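You operate a simulated robot arm through the tools that you are given. There is no shell and no other tool. Be economical: measure what you need, move in short steps, check, and stop when the job is done.

Carry out the task below with a simulated robot arm. There is one attempt and no reset: what you move stays moved.

## Task
Take the black clip on the sample table top and put it away on the lining table top. Then turn the colour dial to 2. Then put the white brush on the flat blue liner on the sample table top. Then fetch the red brush and stand it on the lower shelf of the sample table. Then close the gasket drawer. Then pull the wash trolley drawer open. Keep to this order. Set down upright: black clip, red brush.

It is judged by the outcome, as a careful person would: the job done as asked, and still so three seconds after it is handed in. It fails if anything else is knocked over, pushed out of place, dropped, spilled or broken.

## Robot
A 7-joint arm with a fingered hand on a trunk, on a base that drives. Base frame: it is fixed to the floor where the robot stands at the start and does not move with it; the origin is under the middle of the robot, x ahead of it, y to its left, z up. Lengths are in m, angles in degrees, forces in N, time in s.
Its first joint turns from -149.0 to 149.0 degrees. Places, roughly: black clip (10x4x6 cm) [0.7, 0.1, 0.9]; colour dial [1.1, -0.4, 0.9]; flat blue liner [0.75, -0.25, 1]; gasket drawer [5.7, -8.3, 0.7]; lining table top [0.9, -2.5, 0.7]; lower shelf of the sample table [0.9, -0.7, 0.2]; red brush (5x5x24 cm) [-1, -0.2, 1]; wash trolley drawer [-0.7, -0.2, 0.8]; white brush (5x5x24 cm) [-1, -0.4, 1]. Payload 3.5 kg.
Tool frame: the origin (TCP) lies between the finger pads and is the grasp point; the fingertips stand 0.03 m ahead of it; z points along the fingers, y is the line along which they close. The gripper opens to 0.104 m. The gripper's body begins 0.035 m behind the TCP. The gripper is a hand of 4 fingers: y runs from the thumb to the fingers, the wrist lies at [-0.015, -0.11, -0.186] in the tool frame, and closing takes about 1.5 s.
Orientation is that of the tool frame in the base frame, as a unit quaternion [x, y, z, w]. With the fingers straight down and the wrist toward the robot, the tool's x, y and z point along [0, 1, 0], [1, 0, 0] and [0, 0, -1] of the base frame.

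## Interface
- The arm moves only by the tool jog_arm. Its argument "deltas" is a list of rows, each an object of numbers (a shift or turn left out is 0, a gripper value left out holds the last): "x", "y", "z": the shift along the base's x, y, z in m; "wx", "wy", "wz": the turn, a rotation vector about the base's x, y, z in degrees. In form: [{"x": .., "y": .., "z": .., "wx": .., "wy": .., "wz": ..}, ...]. A call has 1 to 20 rows; each row shifts and turns the commanded pose from where the row before left it. "hand" is the gripper command, from -1 (fully open) to 1 (shut), values between in proportion, set as the call begins (left out, the last holds). Rows are played at 5 a second. More than 0.05 m and 8.6 degrees between two rows, or a gripper value outside its range, and nothing of the call is played. A pose out of reach is approached as far as the arm can. The call stops where the force on the tool passes 40 N (or 10 N more than at its start, if that is more) or the arm is blocked; 0.2 s more then pass. The fingers move at their own pace (about 0.045 m/s each) and stop on an object; they squeeze with about 23 N. The grip force told is the motor's: it shows also when the fingers shut on nothing. Time passes only in rows, and 0.2 s behind the last, so rows that do not move let the fingers close. The reply holds the time, the measured pose of the TCP, the force on the tool along the base axes, the opening and the grip force, in the units named above and with some noise, with the torque about the TCP (base axes, N m) and any sound that the robot's microphone picked up.
- Cameras (640 x 400 px; columns grow to the right, rows downward): "scene" is now at [-0.0442, 0.0884, 1.4163]; the picture's right is [-1.00, 0.08, 0.00], its down [0.06, 0.70, -0.71] and it looks along [-0.06, -0.71, -0.70] (base axes); focal length 214 px, centre (320, 200). "wrist" rides on the gripper at [0.061, -0.092, -0.13] in the tool frame; the picture's right is [-0.81, 0.28, -0.52], its down [-0.53, -0.71, 0.46] and it looks along [-0.24, 0.64, 0.72] (tool axes); focal length 275 px, centre (320, 200). There is no depth. A picture from a camera that has moved, and an enlarged one, comes with that camera's place and axes in the base frame and with its lens. The place of the scene camera against the robot may be out by one fixed shift of up to 0.018 m in any direction.
- camera(camera): a new picture of that camera. It takes no simulated time.
- slide_trunk(by): slides the trunk up (or, below 0, down) by that many m; the arm and the scene camera ride with it, the base frame stays. It gives what a move gives, with no picture.
- roll_base(legs): drives the robot by 1 to 6 legs, each [ahead, left, turn to the left] in m, m and degrees, along the robot's own axes; the way and the turn of a leg run together, so that a leg with both is an arc; at most 1.5 m and 180 degrees a leg. The arm and the cameras ride along, it lands a little off, and it stops where it bumps. It gives what a move gives.
- grasp_type(shape): the hand has 4 fingers and takes this shape, open, in about a second: jaw (thumb against the fingers, like two jaws); tri (thumb and two fingers); tip (a fingertip pinch); poke (one finger out to press); point (the index stretched); flat (the hand flat); cup (the hand cupped); fist (a fist). The gripper value then closes the fingers along that shape, each until it touches; the sizes above hold for jaw. It gives what a move gives, with no picture.
- turn_head(pan, tilt): turns the head with the scene camera to pan (to the left, within 155 degrees either way) and tilt (down, from -29 to 69), counted from straight ahead of the robot. It gives what a move gives.
- zoom(camera, box): a new picture of the part [left, top, right, bottom] of that camera's present view, enlarged. It takes no simulated time.
- close_job(): hands the job in; it is judged then, once.

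Go step by step. Nothing tells you exact positions but the pictures and the camera data: compare them with the known pose of the tool, close in by small moves and look again before you grip or let go. The budget is 165 turns and 120 pictures, counting those below and the enlarged ones. Unless the task says otherwise, let go and move clear before handing in.

The tools are called after "Emit:" by a JSON object that holds its "api" and its "payload". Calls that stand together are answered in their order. jog_arm: Moves the arm, as the interface text tells. Its arguments: {"type":"object","properties":{"deltas":{"type":"array","items":{"type":"object","properties":{"x":{"type":"number"},"y":{"type":"number"},"z":{"type":"number"},"wx":{"type":"number"},"wy":{"type":"number"},"wz":{"type":"number"}}}},"hand":{"type":"number"}},"required":["deltas"]} The other tools are called the same way: slide_trunk (by) slides the trunk up or down; grasp_type (shape) gives the hand a shape; roll_base (legs) drives the base; turn_head (pan, tilt) turns the head that bears the scene camera; camera (camera) takes a picture; zoom (camera, box) takes an enlarged picture of a part of a camera's view; close_job () hands the job in.

At the start:

```text
time: 0.0
eef_pos: [0.3148, -0.5623, 1.2678]
tool_rot: [0.708, 0.707, 0.0, 0.0]
ft_force: [-0.3, -0.2, -0.4]
torque: [0.0, 0.0, 0.0]
opening: 0.1037
gripper_force: 0.1
shape: jaw
trunk travel left (down, up): [-0.475, 0.235]
robot x, y, heading: [0.003, -0.0019, 0.2]
head pan, tilt: [-94.7, 44.7]
```

scene: 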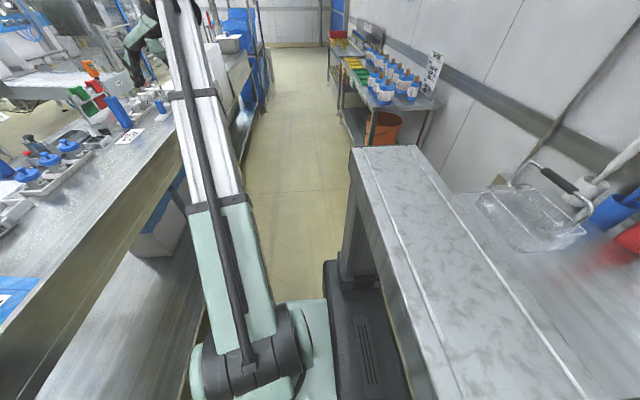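
wrist: 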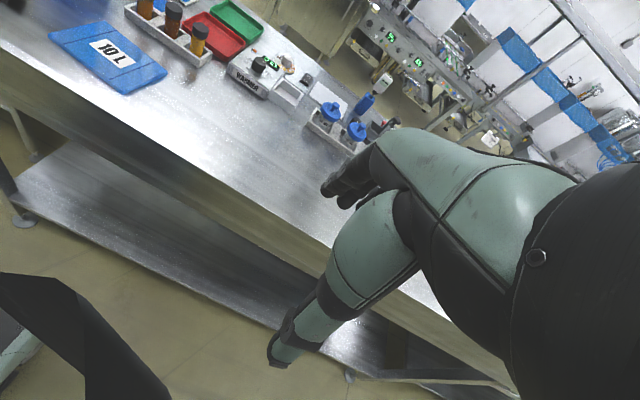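

I see the sample table ahead of the robot and a wash trolley behind/right of it. I first look around with the head to find the black clip and the other items.

Emit:
{"api": "turn_head", "payload": {"pan": 0, "tilt": 40}}

```text
time: 1.7
eef_pos: [0.3157, -0.5635, 1.2688]
tool_rot: [0.707, 0.707, 0.0, 0.0]
ft_force: [-0.1, -0.1, -0.8]
torque: [0.04, -0.01, 0.0]
opening: 0.1035
gripper_force: 0.1
shape: jaw
trunk travel left (down, up): [-0.475, 0.235]
robot x, y, heading: [0.0019, 0.0014, 0.3]
head pan, tilt: [0.0, 40.0]
```

Head is ahead now; take the picture.

Emit:
{"api": "camera", "payload": {"camera": "scene"}}

```text
117 pictures are left
camera scene: at [0.0475, 0.1696, 1.4231], right [0.0, -1.0, 0.0], down [-0.64, 0.0, -0.77], along [0.77, 0.0, -0.64], focal length 214 px, centre (320, 200)
```

scene: 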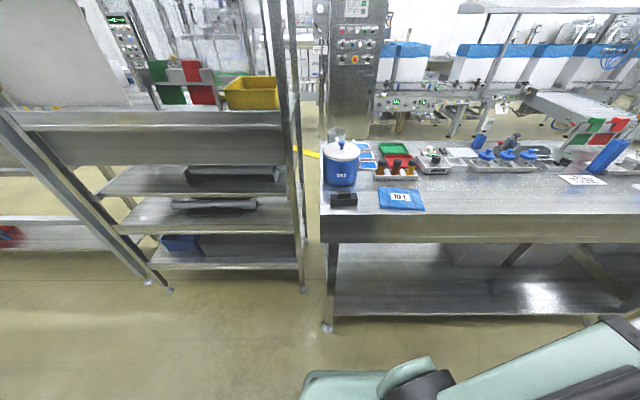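

The black clip sits near the left front end of the sample table. I zoom in on it and the dial.

Emit:
{"api": "zoom", "payload": {"camera": "scene", "box": [310, 120, 470, 220]}}

Emit:
{"api": "zoom", "payload": {"camera": "scene", "box": [322, 180, 370, 210]}}

Emit:
{"api": "zoom", "payload": {"camera": "scene", "box": [400, 135, 480, 185]}}

```text
4.00 times, centred on (390, 170) of scene
camera zoom: at [0.0475, 0.1696, 1.4231], right [0.0, -1.0, 0.0], down [-0.64, 0.0, -0.77], along [0.77, 0.0, -0.64], focal length 858 px, centre (40, 320)
```

zoom: 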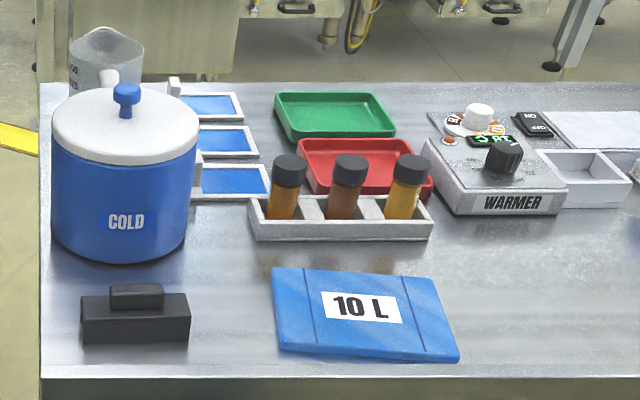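

```text
13.33 times, centred on (346, 195) of scene
camera zoom: at [0.0475, 0.1696, 1.4231], right [0.0, -1.0, 0.0], down [-0.64, 0.0, -0.77], along [0.77, 0.0, -0.64], focal length 2860 px, centre (-27, 267)
```

zoom: 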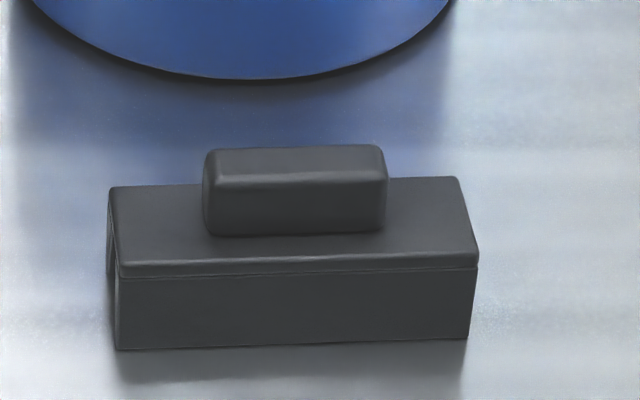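

```text
8.00 times, centred on (440, 160) of scene
camera zoom: at [0.0475, 0.1696, 1.4231], right [0.0, -1.0, 0.0], down [-0.64, 0.0, -0.77], along [0.77, 0.0, -0.64], focal length 1716 px, centre (-640, 520)
```

zoom: 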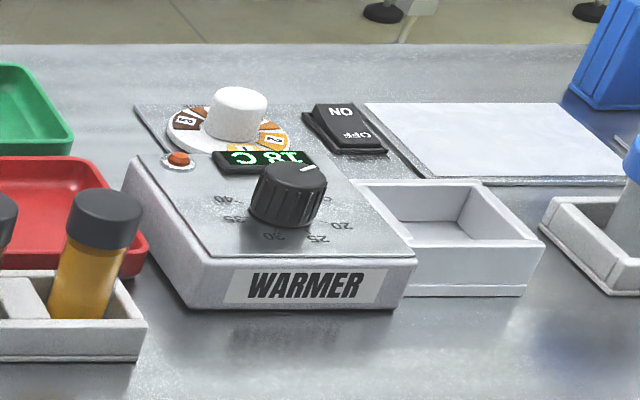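

The clip lies near (0.68, 0.08), its long side along y, with the table top at about z 0.885. I carry the hand over it, staying high.

Emit:
{"api": "jog_arm", "payload": {"deltas": [{"x": 0.045}, {"x": 0.045}, {"x": 0.045}, {"x": 0.045}, {"x": 0.04, "y": 0.02}, {"x": 0.035, "y": 0.03}, {"x": 0.035, "y": 0.03}, {"x": 0.035, "y": 0.03}, {"x": 0.02, "y": 0.04}, {"x": 0.02, "y": 0.04}, {"y": 0.05}, {"y": 0.05}, {"y": 0.05}, {"y": 0.05}, {"y": 0.05}, {"y": 0.05}, {"y": 0.05}, {"y": 0.05}, {"y": 0.04}, {"y": 0.012}]}}

Emit:
{"api": "camera", "payload": {"camera": "wrist"}}

Emit:
{"api": "camera", "payload": {"camera": "scene"}}

```text
time: 5.9
eef_pos: [0.6806, 0.0781, 1.2678]
tool_rot: [0.707, 0.707, 0.001, 0.0]
ft_force: [-0.2, -0.3, 0.4]
torque: [0.02, -0.01, -0.01]
opening: 0.1039
gripper_force: 0.0
shape: jaw
trunk travel left (down, up): [-0.475, 0.235]
robot x, y, heading: [-0.0023, 0.0013, -0.1]
head pan, tilt: [0.0, 40.0]
```

```text
113 pictures are left
camera wrist: at [0.5885, 0.1397, 1.3989], right [0.27, -0.81, 0.52], down [-0.71, -0.53, -0.46], along [0.64, -0.24, -0.72], focal length 275 px, centre (320, 200)
```

wrist: 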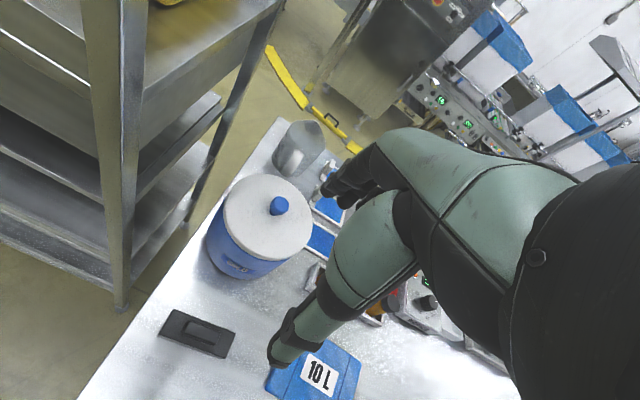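

```text
112 pictures are left
camera scene: at [0.0476, 0.1699, 1.423], right [0.0, -1.0, 0.0], down [-0.64, 0.0, -0.77], along [0.77, 0.0, -0.64], focal length 214 px, centre (320, 200)
```

scene: 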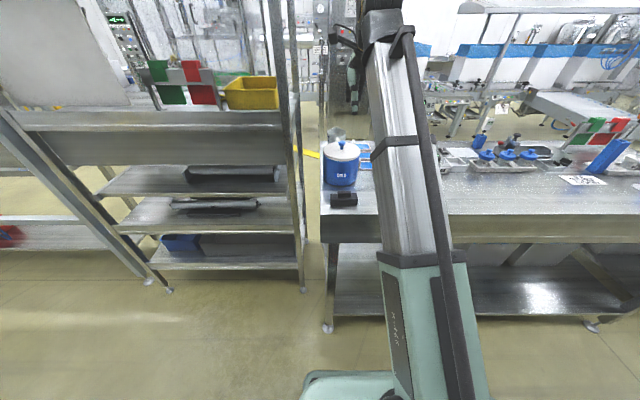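

The wrist view puts the clip at about (0.661, 0.086). I go down partway with that correction and look again.

Emit:
{"api": "jog_arm", "payload": {"deltas": [{"x": -0.01, "y": 0.004, "z": -0.045}, {"x": -0.01, "y": 0.004, "z": -0.045}, {"z": -0.045}, {"z": -0.045}, {"z": -0.045}]}}

Emit:
{"api": "camera", "payload": {"camera": "wrist"}}

Emit:
{"api": "zoom", "payload": {"camera": "scene", "box": [300, 100, 460, 220]}}

```text
time: 7.1
eef_pos: [0.6615, 0.086, 1.0445]
tool_rot: [0.707, 0.707, 0.0, 0.001]
ft_force: [0.1, 0.4, 0.3]
torque: [0.01, 0.04, -0.01]
opening: 0.104
gripper_force: 0.1
shape: jaw
trunk travel left (down, up): [-0.475, 0.235]
robot x, y, heading: [-0.0036, -0.0006, 0.2]
head pan, tilt: [0.0, 40.0]
```

```text
111 pictures are left
camera wrist: at [0.5696, 0.1468, 1.1747], right [0.27, -0.81, 0.52], down [-0.71, -0.53, -0.46], along [0.65, -0.24, -0.72], focal length 275 px, centre (320, 200)
```

wrist: 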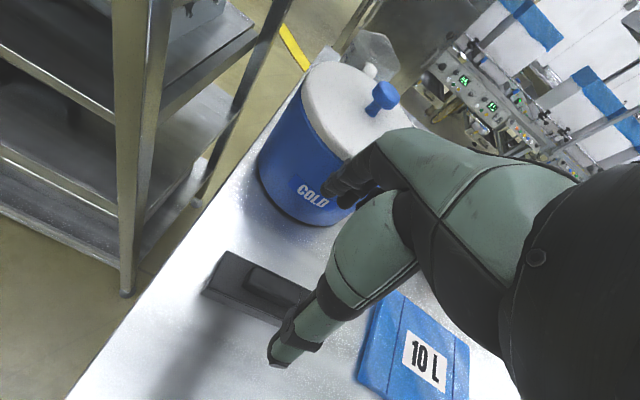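

```text
3.33 times, centred on (380, 160) of scene
camera zoom: at [0.0476, 0.1698, 1.4231], right [0.0, -1.0, 0.0], down [-0.64, 0.0, -0.77], along [0.77, 0.0, -0.64], focal length 715 px, centre (120, 333)
```

zoom: 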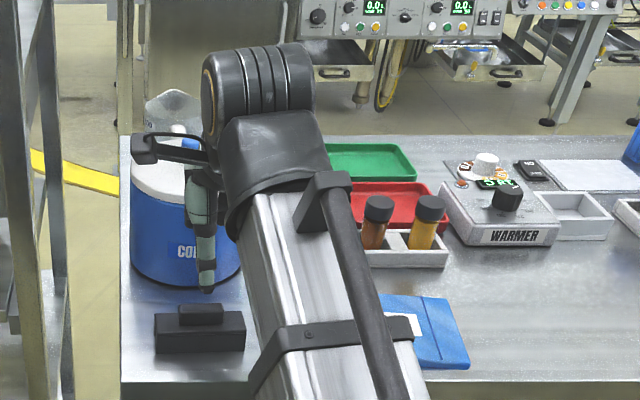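

The clip's centre works out to about (0.662, 0.080), turned about 3° to the left. I align and go down to grasp height.

Emit:
{"api": "jog_arm", "payload": {"deltas": [{"y": -0.006, "z": -0.03, "wz": 3}, {"z": -0.03}, {"z": -0.03}, {"z": -0.02}]}}

Emit:
{"api": "camera", "payload": {"camera": "wrist"}}

Emit:
{"api": "zoom", "payload": {"camera": "scene", "box": [310, 150, 390, 220]}}

```text
time: 8.1
eef_pos: [0.6599, 0.0796, 0.9335]
tool_rot: [0.688, 0.725, 0.0, 0.0]
ft_force: [0.3, 0.3, 1.4]
torque: [-0.02, 0.01, -0.01]
opening: 0.1037
gripper_force: 0.0
shape: jaw
trunk travel left (down, up): [-0.475, 0.235]
robot x, y, heading: [-0.001, -0.0012, 0.2]
head pan, tilt: [0.0, 40.0]
```

```text
109 pictures are left
camera wrist: at [0.5654, 0.1355, 1.0641], right [0.32, -0.8, 0.52], down [-0.68, -0.57, -0.46], along [0.66, -0.21, -0.72], focal length 275 px, centre (320, 200)
```

wrist: 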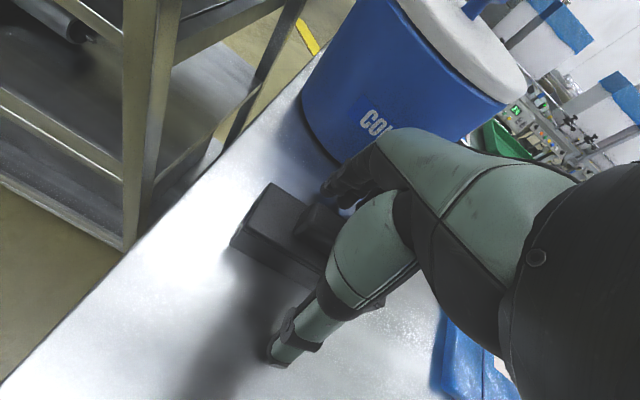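

```text
5.71 times, centred on (350, 185) of scene
camera zoom: at [0.0476, 0.1698, 1.4231], right [0.0, -1.0, 0.0], down [-0.64, 0.0, -0.77], along [0.77, 0.0, -0.64], focal length 1226 px, centre (149, 286)
```

zoom: 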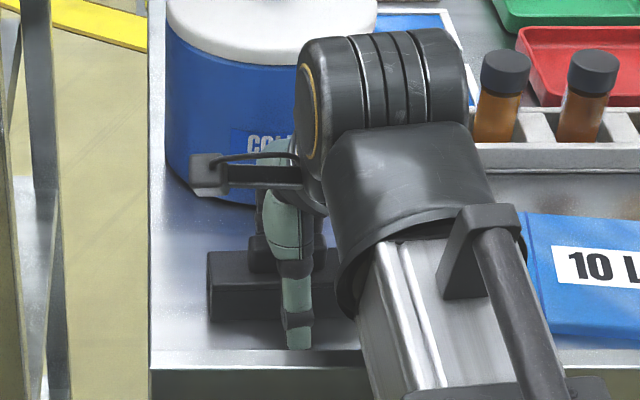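

The thumb is in front of the clip and the fingers behind it. I lower 1 cm and close.

Emit:
{"api": "jog_arm", "payload": {"deltas": [{"x": 0.002, "z": -0.01}]}}

Emit:
{"api": "jog_arm", "payload": {"deltas": [{}, {}, {}, {}, {}, {}, {}, {}, {}, {}], "hand": 1}}

Emit:
{"api": "camera", "payload": {"camera": "wrist"}}

```text
time: 8.5
eef_pos: [0.6617, 0.0801, 0.9282]
tool_rot: [0.689, 0.725, 0.003, 0.004]
ft_force: [-5.2, -1.4, 31.3]
torque: [-0.16, -1.57, -0.11]
opening: 0.1014
gripper_force: 0.0
shape: jaw
trunk travel left (down, up): [-0.475, 0.235]
robot x, y, heading: [0.0008, -0.0018, -0.0]
head pan, tilt: [0.0, 40.0]
```

```text
time: 9.0
eef_pos: [0.6596, 0.0807, 0.9299]
tool_rot: [0.689, 0.725, 0.005, 0.003]
ft_force: [-11.8, -2.1, 42.9]
torque: [0.09, 1.29, 0.01]
opening: 0.0404
gripper_force: 23.3
shape: jaw
trunk travel left (down, up): [-0.475, 0.235]
robot x, y, heading: [0.0012, -0.0015, -0.1]
head pan, tilt: [0.0, 40.0]
stopped in row 2: the force on the tool passed its limit at 49 N (the readings are from after the stop); the commanded pose is now the measured one
```

```text
107 pictures are left
camera wrist: at [0.5639, 0.1361, 1.0593], right [0.31, -0.8, 0.52], down [-0.68, -0.57, -0.46], along [0.66, -0.21, -0.72], focal length 275 px, centre (320, 200)
```

wrist: 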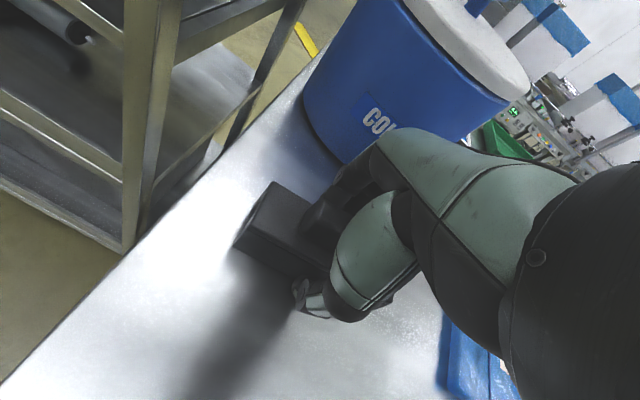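

The table was touched at TCP z 0.928, so its top is about 0.897. The opening of 0.040 matches the clip's body, so I let the grip settle and lift.

Emit:
{"api": "jog_arm", "payload": {"deltas": [{"z": 0.003}, {}, {"z": 0.02}, {"z": 0.04}, {"z": 0.05}, {"z": 0.05}]}}

Emit:
{"api": "camera", "payload": {"camera": "wrist"}}

Emit:
{"api": "turn_head", "payload": {"pan": -70, "tilt": 35}}

Emit:
{"api": "camera", "payload": {"camera": "scene"}}

```text
time: 10.4
eef_pos: [0.6645, 0.0826, 1.087]
tool_rot: [0.689, 0.725, 0.003, 0.001]
ft_force: [-0.4, -1.2, -0.2]
torque: [-0.03, 0.01, 0.03]
opening: 0.0395
gripper_force: 22.9
shape: jaw
trunk travel left (down, up): [-0.475, 0.235]
robot x, y, heading: [-0.0001, -0.0021, -0.0]
head pan, tilt: [0.0, 40.0]
```

```text
106 pictures are left
camera wrist: at [0.5678, 0.1378, 1.2189], right [0.31, -0.8, 0.52], down [-0.68, -0.57, -0.46], along [0.66, -0.21, -0.72], focal length 275 px, centre (320, 200)
```

wrist: 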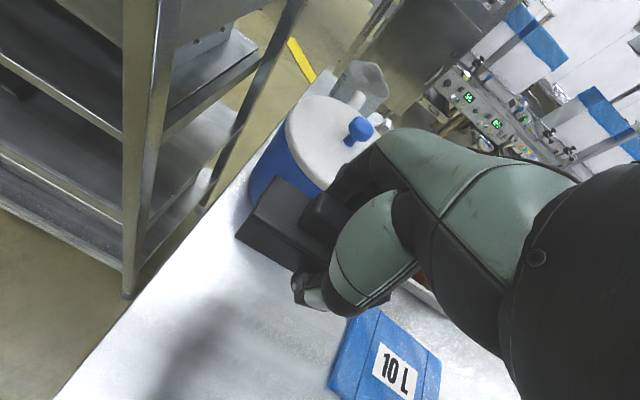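

```text
time: 11.8
eef_pos: [0.6642, 0.0818, 1.0879]
tool_rot: [0.689, 0.725, 0.002, 0.001]
ft_force: [-0.1, -1.4, 0.4]
torque: [-0.01, 0.04, 0.0]
opening: 0.0396
gripper_force: 23.5
shape: jaw
trunk travel left (down, up): [-0.475, 0.235]
robot x, y, heading: [0.002, 0.0003, 0.2]
head pan, tilt: [-70.0, 35.0]
```

```text
105 pictures are left
camera scene: at [-0.0072, 0.087, 1.4306], right [-0.94, -0.34, 0.0], down [-0.2, 0.54, -0.82], along [0.28, -0.77, -0.57], focal length 214 px, centre (320, 200)
```

scene: 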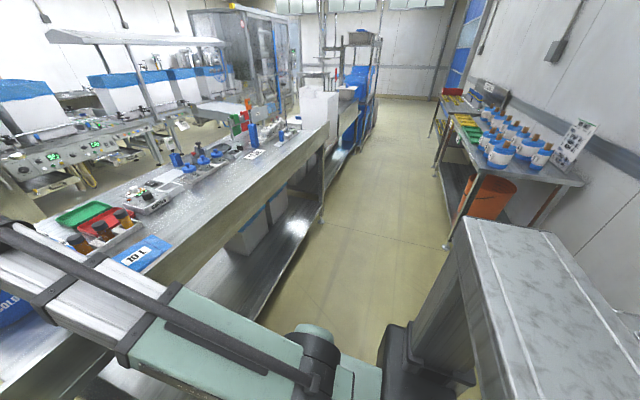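

The clip is held securely. I look toward the lining table at about (0.9, -2.5).

Emit:
{"api": "zoom", "payload": {"camera": "scene", "box": [220, 60, 420, 185]}}

```text
3.20 times, centred on (320, 122) of scene
camera zoom: at [-0.0072, 0.087, 1.4306], right [-0.94, -0.34, 0.0], down [-0.2, 0.54, -0.82], along [0.28, -0.77, -0.57], focal length 686 px, centre (320, 448)
```

zoom: 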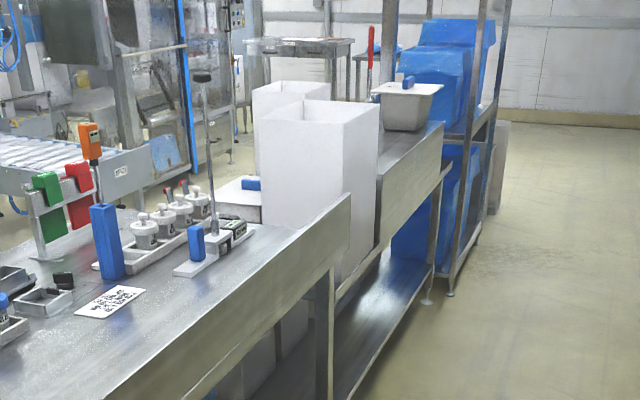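

The lining table adjoins the far end of the sample table. Before driving, I check the room around the base.

Emit:
{"api": "turn_head", "payload": {"pan": -120, "tilt": 50}}

Emit:
{"api": "camera", "payload": {"camera": "scene"}}

Emit:
{"api": "turn_head", "payload": {"pan": -150, "tilt": 30}}

Emit:
{"api": "camera", "payload": {"camera": "scene"}}

Emit:
{"api": "turn_head", "payload": {"pan": -80, "tilt": 65}}

Emit:
{"api": "camera", "payload": {"camera": "scene"}}

```text
time: 13.0
eef_pos: [0.663, 0.0829, 1.088]
tool_rot: [0.688, 0.725, 0.002, 0.001]
ft_force: [-0.2, 0.2, -0.8]
torque: [0.0, -0.04, 0.02]
opening: 0.0396
gripper_force: 22.9
shape: jaw
trunk travel left (down, up): [-0.475, 0.235]
robot x, y, heading: [-0.0064, 0.0032, -0.1]
head pan, tilt: [-120.0, 50.0]
```

```text
103 pictures are left
camera scene: at [-0.0759, 0.103, 1.4089], right [-0.87, 0.5, 0.0], down [0.38, 0.66, -0.64], along [-0.32, -0.56, -0.77], focal length 214 px, centre (320, 200)
```

scene: 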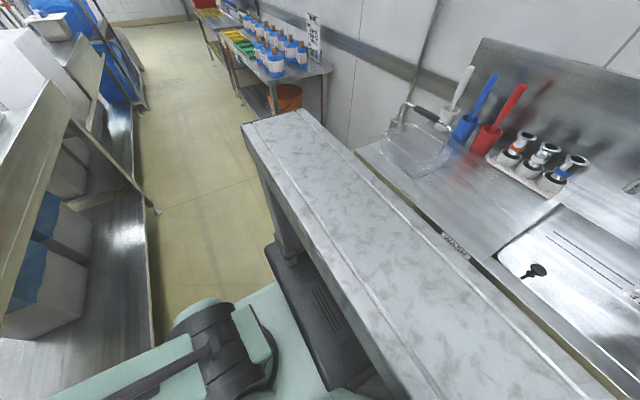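

```text
time: 13.9
eef_pos: [0.6639, 0.0823, 1.0873]
tool_rot: [0.688, 0.726, 0.001, 0.001]
ft_force: [0.1, -0.5, -0.5]
torque: [0.01, 0.01, -0.02]
opening: 0.0393
gripper_force: 22.9
shape: jaw
trunk travel left (down, up): [-0.475, 0.235]
robot x, y, heading: [-0.002, -0.0033, 0.1]
head pan, tilt: [-150.0, 30.0]
```

```text
102 pictures are left
camera scene: at [-0.1157, 0.1245, 1.4384], right [-0.5, 0.87, 0.0], down [0.43, 0.25, -0.87], along [-0.75, -0.43, -0.5], focal length 214 px, centre (320, 200)
```

scene: 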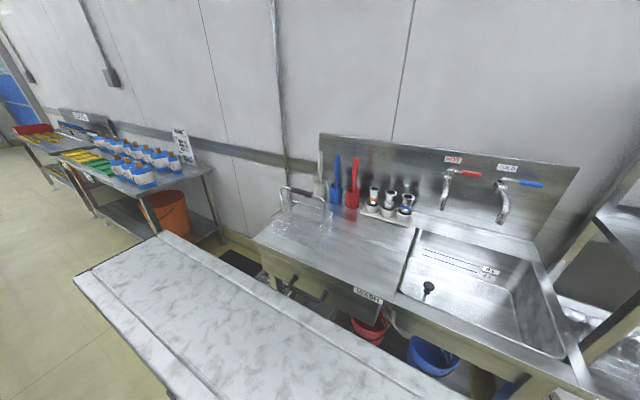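

```text
time: 15.3
eef_pos: [0.6633, 0.0812, 1.089]
tool_rot: [0.688, 0.726, 0.002, 0.001]
ft_force: [-0.2, 0.0, -0.4]
torque: [0.0, 0.03, 0.03]
opening: 0.0395
gripper_force: 22.7
shape: jaw
trunk travel left (down, up): [-0.475, 0.235]
robot x, y, heading: [0.0022, 0.0009, 0.2]
head pan, tilt: [-80.0, 65.0]
```

```text
101 pictures are left
camera scene: at [-0.0269, 0.1099, 1.3908], right [-0.98, -0.17, 0.0], down [-0.16, 0.89, -0.42], along [0.07, -0.42, -0.91], focal length 214 px, centre (320, 200)
```

scene: 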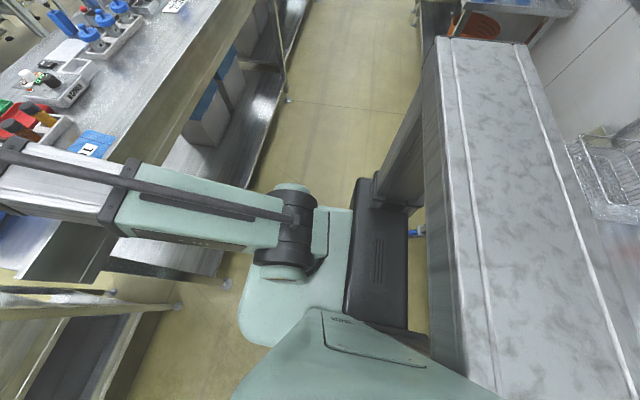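

The aisle along -y is clear. I bring the arm back in over the aisle with the clip, high up, and then drive along -y.

Emit:
{"api": "jog_arm", "payload": {"deltas": [{"z": 0.05}, {"z": 0.05}, {"z": 0.03, "y": -0.03}, {"y": -0.05}, {"y": -0.05}, {"y": -0.05}, {"y": -0.05}, {"y": -0.05}, {"y": -0.05}, {"y": -0.05}, {"x": -0.02, "y": -0.04}, {"x": -0.03, "y": -0.035}, {"x": -0.035, "y": -0.035}, {"x": -0.035, "y": -0.035}, {"x": -0.035, "y": -0.035}, {"x": -0.04, "y": -0.03}, {"x": -0.045, "y": -0.02}, {"x": -0.045, "y": -0.02}, {"x": -0.04}, {"x": -0.03}]}}

Emit:
{"api": "turn_head", "payload": {"pan": -70, "tilt": 25}}

Emit:
{"api": "roll_base", "payload": {"legs": [[0, -1.3, 0]]}}

Emit:
{"api": "camera", "payload": {"camera": "scene"}}

```text
time: 19.6
eef_pos: [0.3091, -0.5492, 1.2185]
tool_rot: [0.689, 0.725, 0.002, 0.002]
ft_force: [-0.5, 0.1, -0.9]
torque: [0.01, -0.01, -0.03]
opening: 0.0394
gripper_force: 22.9
shape: jaw
trunk travel left (down, up): [-0.475, 0.235]
robot x, y, heading: [0.0015, 0.0005, 0.1]
head pan, tilt: [-80.0, 65.0]
```

```text
time: 20.6
eef_pos: [0.3093, -0.5482, 1.2172]
tool_rot: [0.688, 0.726, 0.002, 0.001]
ft_force: [0.2, 0.3, -0.2]
torque: [0.03, -0.01, -0.01]
opening: 0.0396
gripper_force: 23.1
shape: jaw
trunk travel left (down, up): [-0.475, 0.235]
robot x, y, heading: [-0.0012, 0.0022, -0.2]
head pan, tilt: [-70.0, 25.0]
```

```text
time: 27.1
eef_pos: [0.3143, -1.8438, 1.2172]
tool_rot: [0.687, 0.727, 0.002, 0.001]
ft_force: [0.3, 0.3, -0.1]
torque: [0.01, -0.03, -0.04]
opening: 0.0396
gripper_force: 23.0
shape: jaw
trunk travel left (down, up): [-0.475, 0.235]
robot x, y, heading: [0.0002, -1.2979, 0.3]
head pan, tilt: [-70.0, 25.0]
```

```text
100 pictures are left
camera scene: at [-0.0032, -1.2131, 1.4464], right [-0.94, -0.35, 0.0], down [-0.15, 0.4, -0.91], along [0.31, -0.85, -0.42], focal length 214 px, centre (320, 200)
```

scene: 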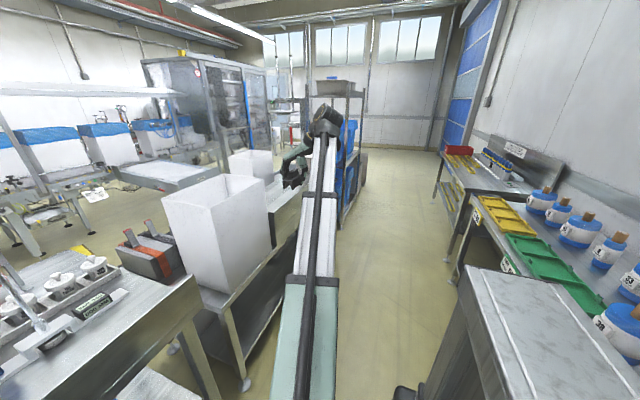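

The marbled surface rode along with the robot, so it may be part of it or be caught on it. I check its clearance to the bottle table before driving on.

Emit:
{"api": "turn_head", "payload": {"pan": -94.7, "tilt": 44.7}}

Emit:
{"api": "camera", "payload": {"camera": "scene"}}

Emit:
{"api": "turn_head", "payload": {"pan": -130, "tilt": 55}}

Emit:
{"api": "camera", "payload": {"camera": "scene"}}

```text
time: 28.0
eef_pos: [0.314, -1.8436, 1.2185]
tool_rot: [0.687, 0.727, 0.002, 0.001]
ft_force: [-0.3, -0.2, 0.2]
torque: [-0.02, 0.0, 0.0]
opening: 0.0396
gripper_force: 23.6
shape: jaw
trunk travel left (down, up): [-0.475, 0.235]
robot x, y, heading: [0.0015, -1.2974, 0.3]
head pan, tilt: [-94.7, 44.7]
```

```text
99 pictures are left
camera scene: at [-0.0413, -1.208, 1.4163], right [-1.0, 0.08, 0.0], down [0.05, 0.7, -0.71], along [-0.05, -0.71, -0.7], focal length 214 px, centre (320, 200)
```

scene: 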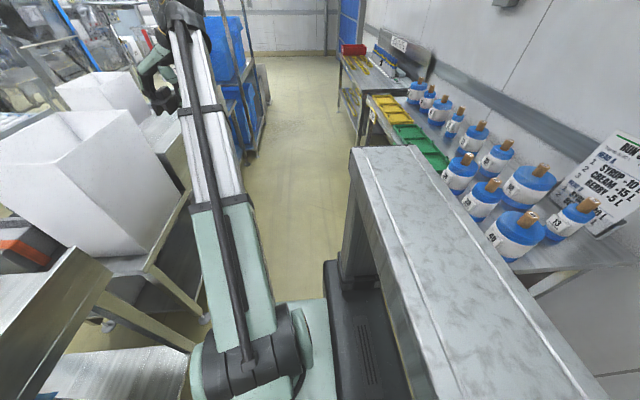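

```text
time: 29.0
eef_pos: [0.3147, -1.8426, 1.2179]
tool_rot: [0.686, 0.727, 0.002, 0.001]
ft_force: [-0.4, 0.0, -0.3]
torque: [0.03, 0.0, -0.01]
opening: 0.0397
gripper_force: 22.9
shape: jaw
trunk travel left (down, up): [-0.475, 0.235]
robot x, y, heading: [0.0042, -1.2923, 0.5]
head pan, tilt: [-130.0, 55.0]
```

```text
98 pictures are left
camera scene: at [-0.0811, -1.1822, 1.4024], right [-0.77, 0.64, 0.0], down [0.52, 0.63, -0.57], along [-0.37, -0.44, -0.82], focal length 214 px, centre (320, 200)
```

scene: 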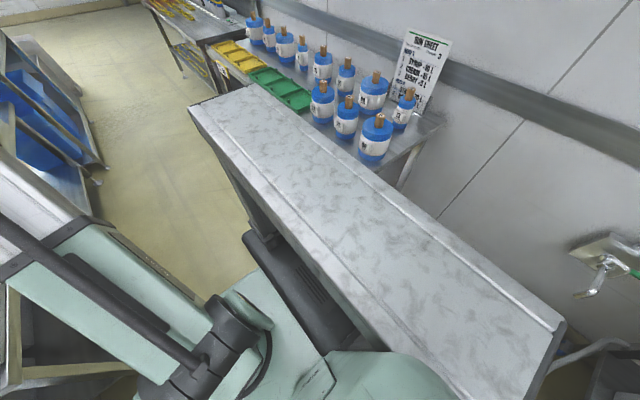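

The deck is rigidly part of the robot. I raise the trunk by 0.2 to measure its height by parallax, so I know my own footprint.

Emit:
{"api": "slide_trunk", "payload": {"by": 0.2}}

Emit:
{"api": "camera", "payload": {"camera": "scene"}}

```text
time: 31.2
eef_pos: [0.3146, -1.8421, 1.4173]
tool_rot: [0.687, 0.727, 0.003, 0.0]
ft_force: [-0.6, 0.1, 0.5]
torque: [0.0, 0.03, 0.01]
opening: 0.0393
gripper_force: 23.0
shape: jaw
trunk travel left (down, up): [-0.675, 0.035]
robot x, y, heading: [0.0056, -1.293, 0.3]
head pan, tilt: [-130.0, 55.0]
```

```text
97 pictures are left
camera scene: at [-0.0812, -1.1822, 1.6023], right [-0.77, 0.64, 0.0], down [0.52, 0.63, -0.57], along [-0.37, -0.44, -0.82], focal length 214 px, centre (320, 200)
```

scene: 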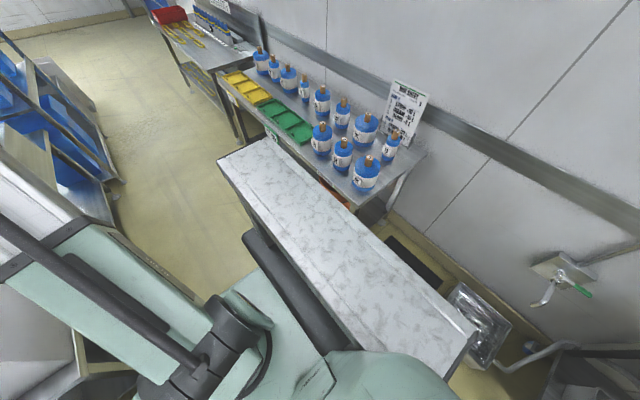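

The deck spans x -0.17 to -0.40 and y -0.64 to +0.34 relative to the robot, at z 1.01, so it has clearance. Now I look at the lining table.

Emit:
{"api": "turn_head", "payload": {"pan": -55, "tilt": 40}}

Emit:
{"api": "camera", "payload": {"camera": "scene"}}

```text
time: 32.7
eef_pos: [0.3141, -1.8427, 1.4176]
tool_rot: [0.687, 0.727, 0.002, 0.001]
ft_force: [-0.1, -0.3, -0.5]
torque: [-0.01, 0.03, -0.02]
opening: 0.0394
gripper_force: 22.9
shape: jaw
trunk travel left (down, up): [-0.675, 0.035]
robot x, y, heading: [0.0008, -1.2996, 0.2]
head pan, tilt: [-55.0, 40.0]
```

```text
96 pictures are left
camera scene: at [0.0139, -1.1961, 1.6231], right [-0.82, -0.58, 0.0], down [-0.37, 0.53, -0.77], along [0.44, -0.63, -0.64], focal length 214 px, centre (320, 200)
```

scene: 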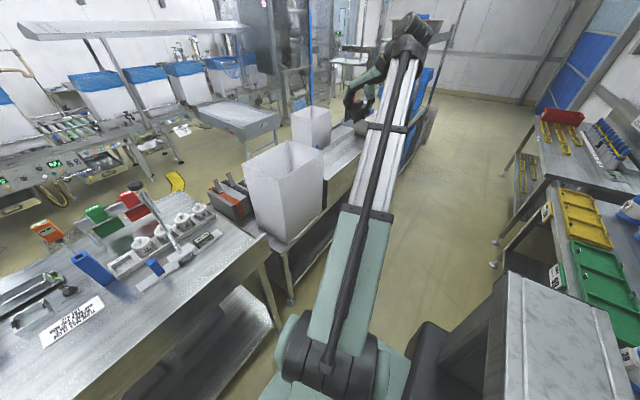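

I drive on 1.0 m along the aisle and look straight at the lining table.

Emit:
{"api": "roll_base", "payload": {"legs": [[0, -1.0, 0]]}}

Emit:
{"api": "turn_head", "payload": {"pan": 0, "tilt": 40}}

Emit:
{"api": "camera", "payload": {"camera": "scene"}}

```text
time: 37.8
eef_pos: [0.3164, -2.8426, 1.4181]
tool_rot: [0.688, 0.726, 0.003, 0.002]
ft_force: [0.0, -0.2, -0.4]
torque: [0.03, -0.02, 0.04]
opening: 0.0396
gripper_force: 23.3
shape: jaw
trunk travel left (down, up): [-0.675, 0.035]
robot x, y, heading: [0.0048, -2.2936, 0.2]
head pan, tilt: [-55.0, 40.0]
```

```text
time: 39.1
eef_pos: [0.3166, -2.842, 1.4194]
tool_rot: [0.688, 0.726, 0.002, 0.0]
ft_force: [-0.1, 0.1, 0.3]
torque: [0.01, 0.02, 0.03]
opening: 0.0394
gripper_force: 22.9
shape: jaw
trunk travel left (down, up): [-0.675, 0.035]
robot x, y, heading: [0.0081, -2.2944, -0.0]
head pan, tilt: [0.0, 40.0]
```

```text
95 pictures are left
camera scene: at [0.0537, -2.1239, 1.6231], right [0.0, -1.0, 0.0], down [-0.64, 0.0, -0.77], along [0.77, 0.0, -0.64], focal length 214 px, centre (320, 200)
```

scene: 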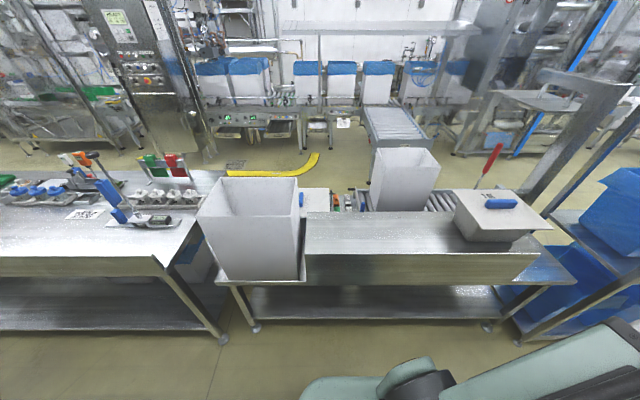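

I zoom in on the lining table to see its surfaces.

Emit:
{"api": "zoom", "payload": {"camera": "scene", "box": [180, 140, 600, 350]}}

Emit:
{"api": "zoom", "payload": {"camera": "scene", "box": [290, 180, 490, 300]}}

```text
1.52 times, centred on (390, 245) of scene
camera zoom: at [0.0537, -2.1239, 1.6231], right [0.0, -1.0, 0.0], down [-0.64, 0.0, -0.77], along [0.77, 0.0, -0.64], focal length 327 px, centre (213, 131)
```

zoom: 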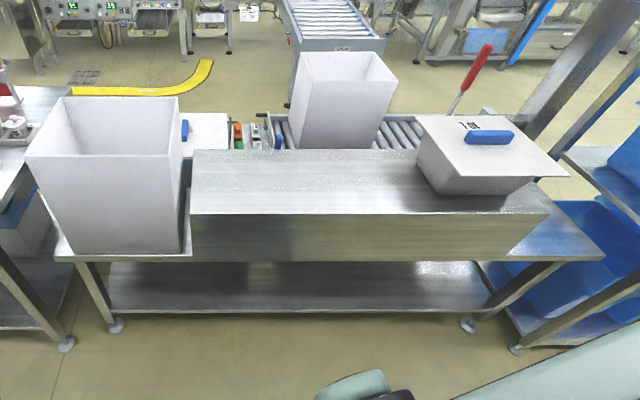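

```text
3.20 times, centred on (390, 240) of scene
camera zoom: at [0.0537, -2.1239, 1.6231], right [0.0, -1.0, 0.0], down [-0.64, 0.0, -0.77], along [0.77, 0.0, -0.64], focal length 686 px, centre (96, 72)
```

zoom: 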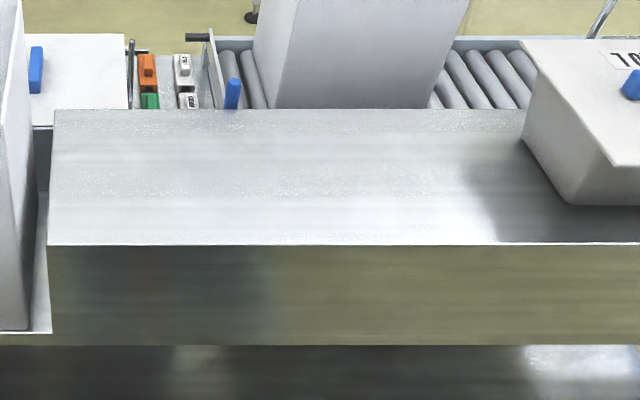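

The lining table top is the low surface (z ≈ 0.7); a raised block with a tub stands on it. There is a free patch at its right end, y ≈ -3.0 to -3.29, so I drive to face it.

Emit:
{"api": "roll_base", "payload": {"legs": [[0, -0.8, 0]]}}

Emit:
{"api": "turn_head", "payload": {"pan": -5, "tilt": 50}}

Emit:
{"api": "camera", "payload": {"camera": "scene"}}

```text
time: 43.3
eef_pos: [0.3164, -3.6334, 1.4181]
tool_rot: [0.689, 0.725, 0.003, 0.001]
ft_force: [-0.4, 0.1, -0.5]
torque: [0.01, 0.05, 0.01]
opening: 0.0392
gripper_force: 22.8
shape: jaw
trunk travel left (down, up): [-0.675, 0.035]
robot x, y, heading: [0.0004, -3.0818, -0.1]
head pan, tilt: [0.0, 40.0]
```

```text
time: 44.0
eef_pos: [0.3164, -3.6339, 1.4173]
tool_rot: [0.689, 0.725, 0.003, 0.001]
ft_force: [0.1, 0.4, 0.5]
torque: [0.0, -0.02, 0.01]
opening: 0.0395
gripper_force: 23.3
shape: jaw
trunk travel left (down, up): [-0.675, 0.035]
robot x, y, heading: [0.0089, -3.0858, -0.1]
head pan, tilt: [-5.0, 50.0]
```

```text
92 pictures are left
camera scene: at [0.0464, -2.9225, 1.609], right [-0.09, -1.0, 0.0], down [-0.76, 0.07, -0.64], along [0.64, -0.06, -0.77], focal length 214 px, centre (320, 200)
```

scene: 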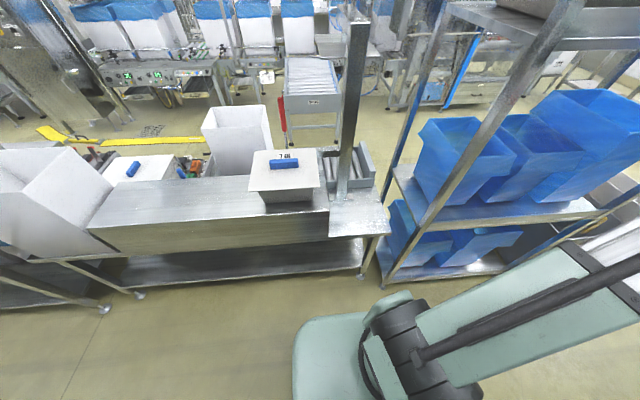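

A post stands on the patch. I zoom in to measure the free area.

Emit:
{"api": "zoom", "payload": {"camera": "scene", "box": [280, 140, 420, 250]}}

```text
3.64 times, centred on (350, 195) of scene
camera zoom: at [0.0464, -2.9225, 1.609], right [-0.09, -1.0, 0.0], down [-0.76, 0.07, -0.64], along [0.64, -0.06, -0.77], focal length 780 px, centre (211, 218)
```

zoom: 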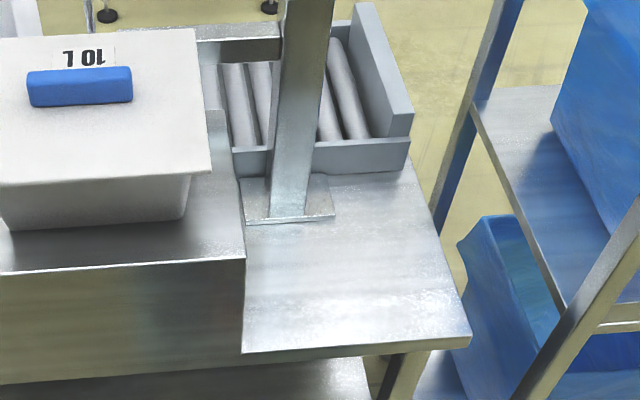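

The free area spans x 0.57–0.78, y -3.02 to -3.32, with a rack post at (0.52, -3.41). To avoid the rack I back up left 0.35, swing the arm to the front, and then come back.

Emit:
{"api": "roll_base", "payload": {"legs": [[0, 0.4, 0]]}}

Emit:
{"api": "jog_arm", "payload": {"deltas": [{"x": 0.04, "y": 0.03}, {"x": 0.035, "y": 0.035}, {"x": 0.035, "y": 0.035}, {"x": 0.035, "y": 0.035}, {"x": 0.03, "y": 0.04}, {"x": 0.03, "y": 0.04}, {"x": 0.02, "y": 0.045}, {"x": 0.02, "y": 0.045}, {"y": 0.05}, {"y": 0.05}, {"y": 0.05}, {"y": 0.05}]}}

Emit:
{"api": "roll_base", "payload": {"legs": [[0, -0.45, 0]]}}

Emit:
{"api": "camera", "payload": {"camera": "scene"}}

Emit:
{"api": "camera", "payload": {"camera": "wrist"}}

```text
time: 46.5
eef_pos: [0.3139, -3.2468, 1.419]
tool_rot: [0.69, 0.724, 0.001, 0.001]
ft_force: [0.2, 0.1, -1.7]
torque: [-0.03, 0.0, -0.01]
opening: 0.0395
gripper_force: 22.9
shape: jaw
trunk travel left (down, up): [-0.675, 0.035]
robot x, y, heading: [0.0072, -2.6978, -0.3]
head pan, tilt: [-5.0, 50.0]
```

```text
time: 49.1
eef_pos: [0.5596, -2.742, 1.4187]
tool_rot: [0.69, 0.724, 0.002, 0.002]
ft_force: [-0.5, -0.1, 0.2]
torque: [-0.06, 0.01, 0.0]
opening: 0.0396
gripper_force: 22.8
shape: jaw
trunk travel left (down, up): [-0.675, 0.035]
robot x, y, heading: [0.0099, -2.6968, -0.2]
head pan, tilt: [-5.0, 50.0]
```

```text
time: 51.8
eef_pos: [0.5555, -3.1998, 1.4196]
tool_rot: [0.693, 0.721, 0.003, 0.001]
ft_force: [-1.1, -0.5, -1.4]
torque: [0.01, 0.0, 0.04]
opening: 0.0396
gripper_force: 22.9
shape: jaw
trunk travel left (down, up): [-0.675, 0.035]
robot x, y, heading: [0.0047, -3.1469, -0.6]
head pan, tilt: [-5.0, 50.0]
```

```text
90 pictures are left
camera scene: at [0.0455, -2.9884, 1.609], right [-0.1, -1.0, 0.0], down [-0.76, 0.08, -0.64], along [0.64, -0.06, -0.77], focal length 214 px, centre (320, 200)
```

scene: 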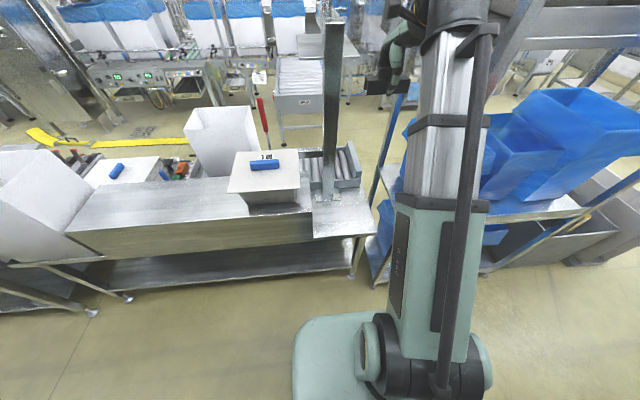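

```text
89 pictures are left
camera wrist: at [0.4607, -3.1426, 1.5491], right [0.3, -0.8, 0.52], down [-0.69, -0.56, -0.46], along [0.66, -0.22, -0.72], focal length 275 px, centre (320, 200)
```

wrist: 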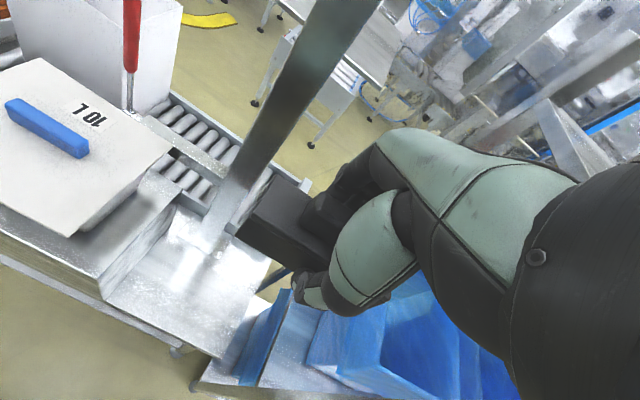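

The wrist view confirms the patch's corners. I centre over (0.665, -3.17) and lower the trunk by 0.4.

Emit:
{"api": "jog_arm", "payload": {"deltas": [{"x": 0.035, "y": 0.01}, {"x": 0.04, "y": 0.01}, {"x": 0.035, "y": 0.01}]}}

Emit:
{"api": "slide_trunk", "payload": {"by": -0.4}}

Emit:
{"api": "camera", "payload": {"camera": "wrist"}}

Emit:
{"api": "camera", "payload": {"camera": "scene"}}

```text
time: 52.6
eef_pos: [0.6658, -3.1684, 1.4193]
tool_rot: [0.693, 0.721, 0.003, 0.001]
ft_force: [-0.5, 0.4, -1.3]
torque: [-0.03, -0.02, 0.02]
opening: 0.0394
gripper_force: 23.0
shape: jaw
trunk travel left (down, up): [-0.675, 0.035]
robot x, y, heading: [0.0019, -3.1524, -0.7]
head pan, tilt: [-5.0, 50.0]
```

```text
time: 56.4
eef_pos: [0.6656, -3.17, 1.0188]
tool_rot: [0.693, 0.721, 0.002, 0.002]
ft_force: [0.5, 0.1, -0.6]
torque: [-0.02, 0.0, 0.02]
opening: 0.0396
gripper_force: 23.1
shape: jaw
trunk travel left (down, up): [-0.275, 0.435]
robot x, y, heading: [0.0036, -3.1506, -0.7]
head pan, tilt: [-5.0, 50.0]
```

```text
88 pictures are left
camera wrist: at [0.5714, -3.1128, 1.15], right [0.3, -0.8, 0.52], down [-0.69, -0.56, -0.46], along [0.66, -0.22, -0.72], focal length 275 px, centre (320, 200)
```

wrist: 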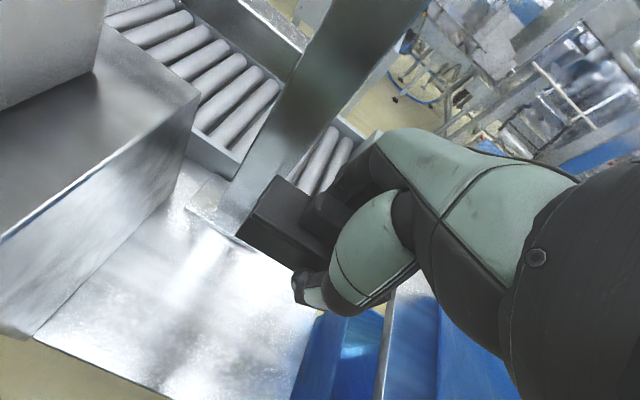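

```text
87 pictures are left
camera scene: at [0.0455, -2.9876, 1.2089], right [-0.1, -1.0, 0.0], down [-0.76, 0.08, -0.64], along [0.64, -0.06, -0.77], focal length 214 px, centre (320, 200)
```

scene: 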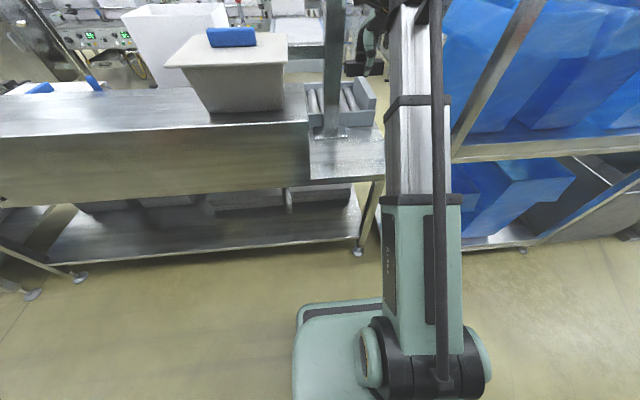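

Clearances look good. I descend towards the table top, slowing near contact.

Emit:
{"api": "jog_arm", "payload": {"deltas": [{"z": -0.05}, {"z": -0.05}, {"z": -0.05}, {"z": -0.05}, {"z": -0.03}]}}

Emit:
{"api": "camera", "payload": {"camera": "wrist"}}

Emit:
{"api": "zoom", "payload": {"camera": "scene", "box": [290, 80, 450, 200]}}

```text
time: 57.6
eef_pos: [0.6642, -3.1703, 0.7898]
tool_rot: [0.693, 0.721, 0.003, 0.002]
ft_force: [-0.2, 0.5, -0.3]
torque: [0.04, -0.01, 0.02]
opening: 0.0395
gripper_force: 23.1
shape: jaw
trunk travel left (down, up): [-0.275, 0.435]
robot x, y, heading: [0.0026, -3.1487, -0.7]
head pan, tilt: [-5.0, 50.0]
```

```text
86 pictures are left
camera wrist: at [0.5707, -3.1133, 0.9201], right [0.3, -0.8, 0.52], down [-0.69, -0.56, -0.46], along [0.66, -0.22, -0.72], focal length 275 px, centre (320, 200)
```

wrist: 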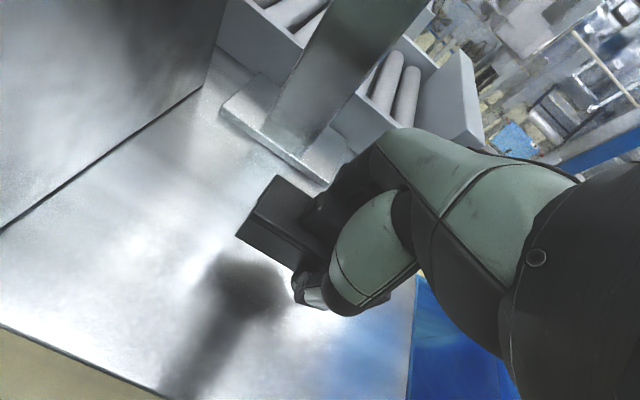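

```text
3.33 times, centred on (370, 140) of scene
camera zoom: at [0.0455, -2.9876, 1.2089], right [-0.1, -1.0, 0.0], down [-0.76, 0.08, -0.64], along [0.64, -0.06, -0.77], focal length 715 px, centre (153, 400)
```

zoom: 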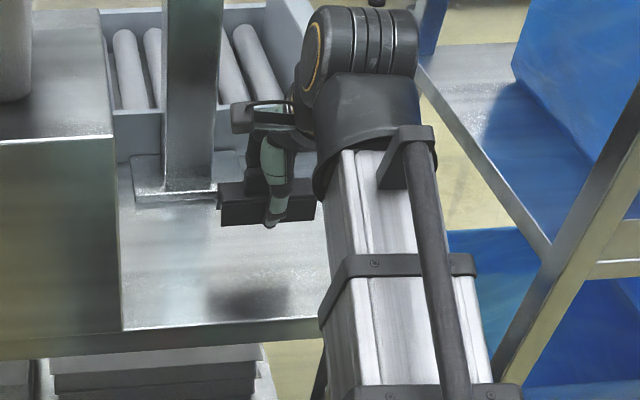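

I continue down in small steps until light contact.

Emit:
{"api": "jog_arm", "payload": {"deltas": [{"z": -0.02}, {"z": -0.012}, {"z": -0.008}, {"z": -0.006}]}}

```text
time: 58.6
eef_pos: [0.665, -3.1679, 0.7445]
tool_rot: [0.693, 0.721, 0.002, 0.002]
ft_force: [0.1, 0.4, -1.3]
torque: [0.0, -0.01, -0.01]
opening: 0.0393
gripper_force: 22.7
shape: jaw
trunk travel left (down, up): [-0.275, 0.435]
robot x, y, heading: [0.0052, -3.1479, -0.7]
head pan, tilt: [-5.0, 50.0]
```

No contact yet at z 0.7445; I go on with finer steps.

Emit:
{"api": "jog_arm", "payload": {"deltas": [{"z": -0.004}, {"z": -0.004}, {"z": -0.003}]}}

```text
time: 59.4
eef_pos: [0.6663, -3.1687, 0.7326]
tool_rot: [0.693, 0.721, 0.002, 0.001]
ft_force: [-0.9, -0.1, 0.0]
torque: [0.01, -0.01, 0.02]
opening: 0.039
gripper_force: 23.0
shape: jaw
trunk travel left (down, up): [-0.275, 0.435]
robot x, y, heading: [0.001, -3.1499, -0.5]
head pan, tilt: [-5.0, 50.0]
```

Emit:
{"api": "jog_arm", "payload": {"deltas": [{"z": -0.003}, {"z": -0.003}]}}

Emit:
{"api": "camera", "payload": {"camera": "wrist"}}

```text
time: 60.0
eef_pos: [0.6655, -3.1691, 0.7299]
tool_rot: [0.693, 0.721, 0.004, 0.003]
ft_force: [-1.0, 0.7, 29.8]
torque: [0.16, -0.08, 0.05]
opening: 0.0403
gripper_force: 23.5
shape: jaw
trunk travel left (down, up): [-0.275, 0.435]
robot x, y, heading: [0.0056, -3.1499, -0.5]
head pan, tilt: [-5.0, 50.0]
```

```text
84 pictures are left
camera wrist: at [0.5703, -3.1125, 0.8594], right [0.3, -0.8, 0.52], down [-0.69, -0.56, -0.46], along [0.66, -0.22, -0.72], focal length 275 px, centre (320, 200)
```

wrist: 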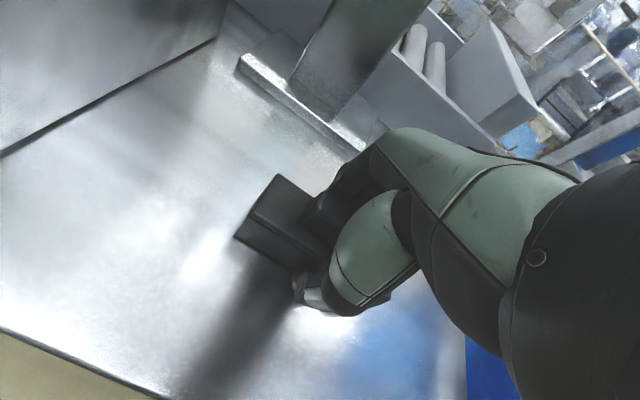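

The clip has touched down. I open and rise clear.

Emit:
{"api": "jog_arm", "payload": {"deltas": [{"z": 0.002}, {}, {}, {}, {}, {}, {}, {}], "hand": -1}}

Emit:
{"api": "jog_arm", "payload": {"deltas": [{"z": 0.02}, {"z": 0.03}, {"z": 0.04}, {"z": 0.05}, {"z": 0.05}, {"z": 0.05}]}}

Emit:
{"api": "camera", "payload": {"camera": "wrist"}}

```text
time: 60.5
eef_pos: [0.6663, -3.1698, 0.7304]
tool_rot: [0.693, 0.721, 0.005, 0.004]
ft_force: [-1.3, 0.4, 5.1]
torque: [-0.03, -0.31, -0.02]
opening: 0.1022
gripper_force: 0.2
shape: jaw
trunk travel left (down, up): [-0.275, 0.435]
robot x, y, heading: [0.0035, -3.148, -0.7]
head pan, tilt: [-5.0, 50.0]
stopped in row 2: the force on the tool passed its limit at 44 N (the readings are from after the stop); the commanded pose is now the measured one
```

```text
time: 61.9
eef_pos: [0.6679, -3.1705, 0.9688]
tool_rot: [0.693, 0.721, 0.004, 0.002]
ft_force: [-0.4, -0.3, -0.4]
torque: [0.02, 0.0, -0.02]
opening: 0.1037
gripper_force: 0.0
shape: jaw
trunk travel left (down, up): [-0.275, 0.435]
robot x, y, heading: [0.0011, -3.155, -0.7]
head pan, tilt: [-5.0, 50.0]
```

```text
83 pictures are left
camera wrist: at [0.5722, -3.113, 1.0993], right [0.3, -0.8, 0.52], down [-0.69, -0.56, -0.46], along [0.66, -0.22, -0.72], focal length 275 px, centre (320, 200)
```

wrist: 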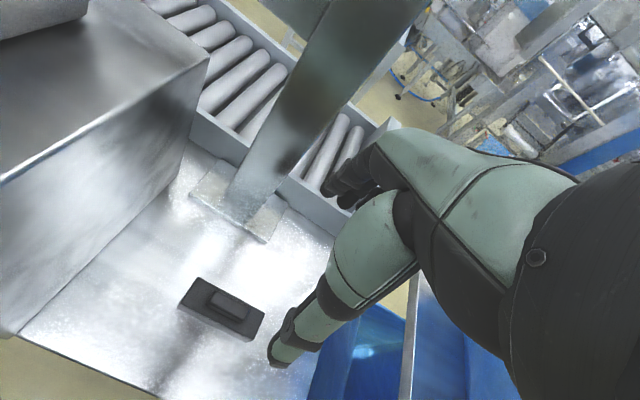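

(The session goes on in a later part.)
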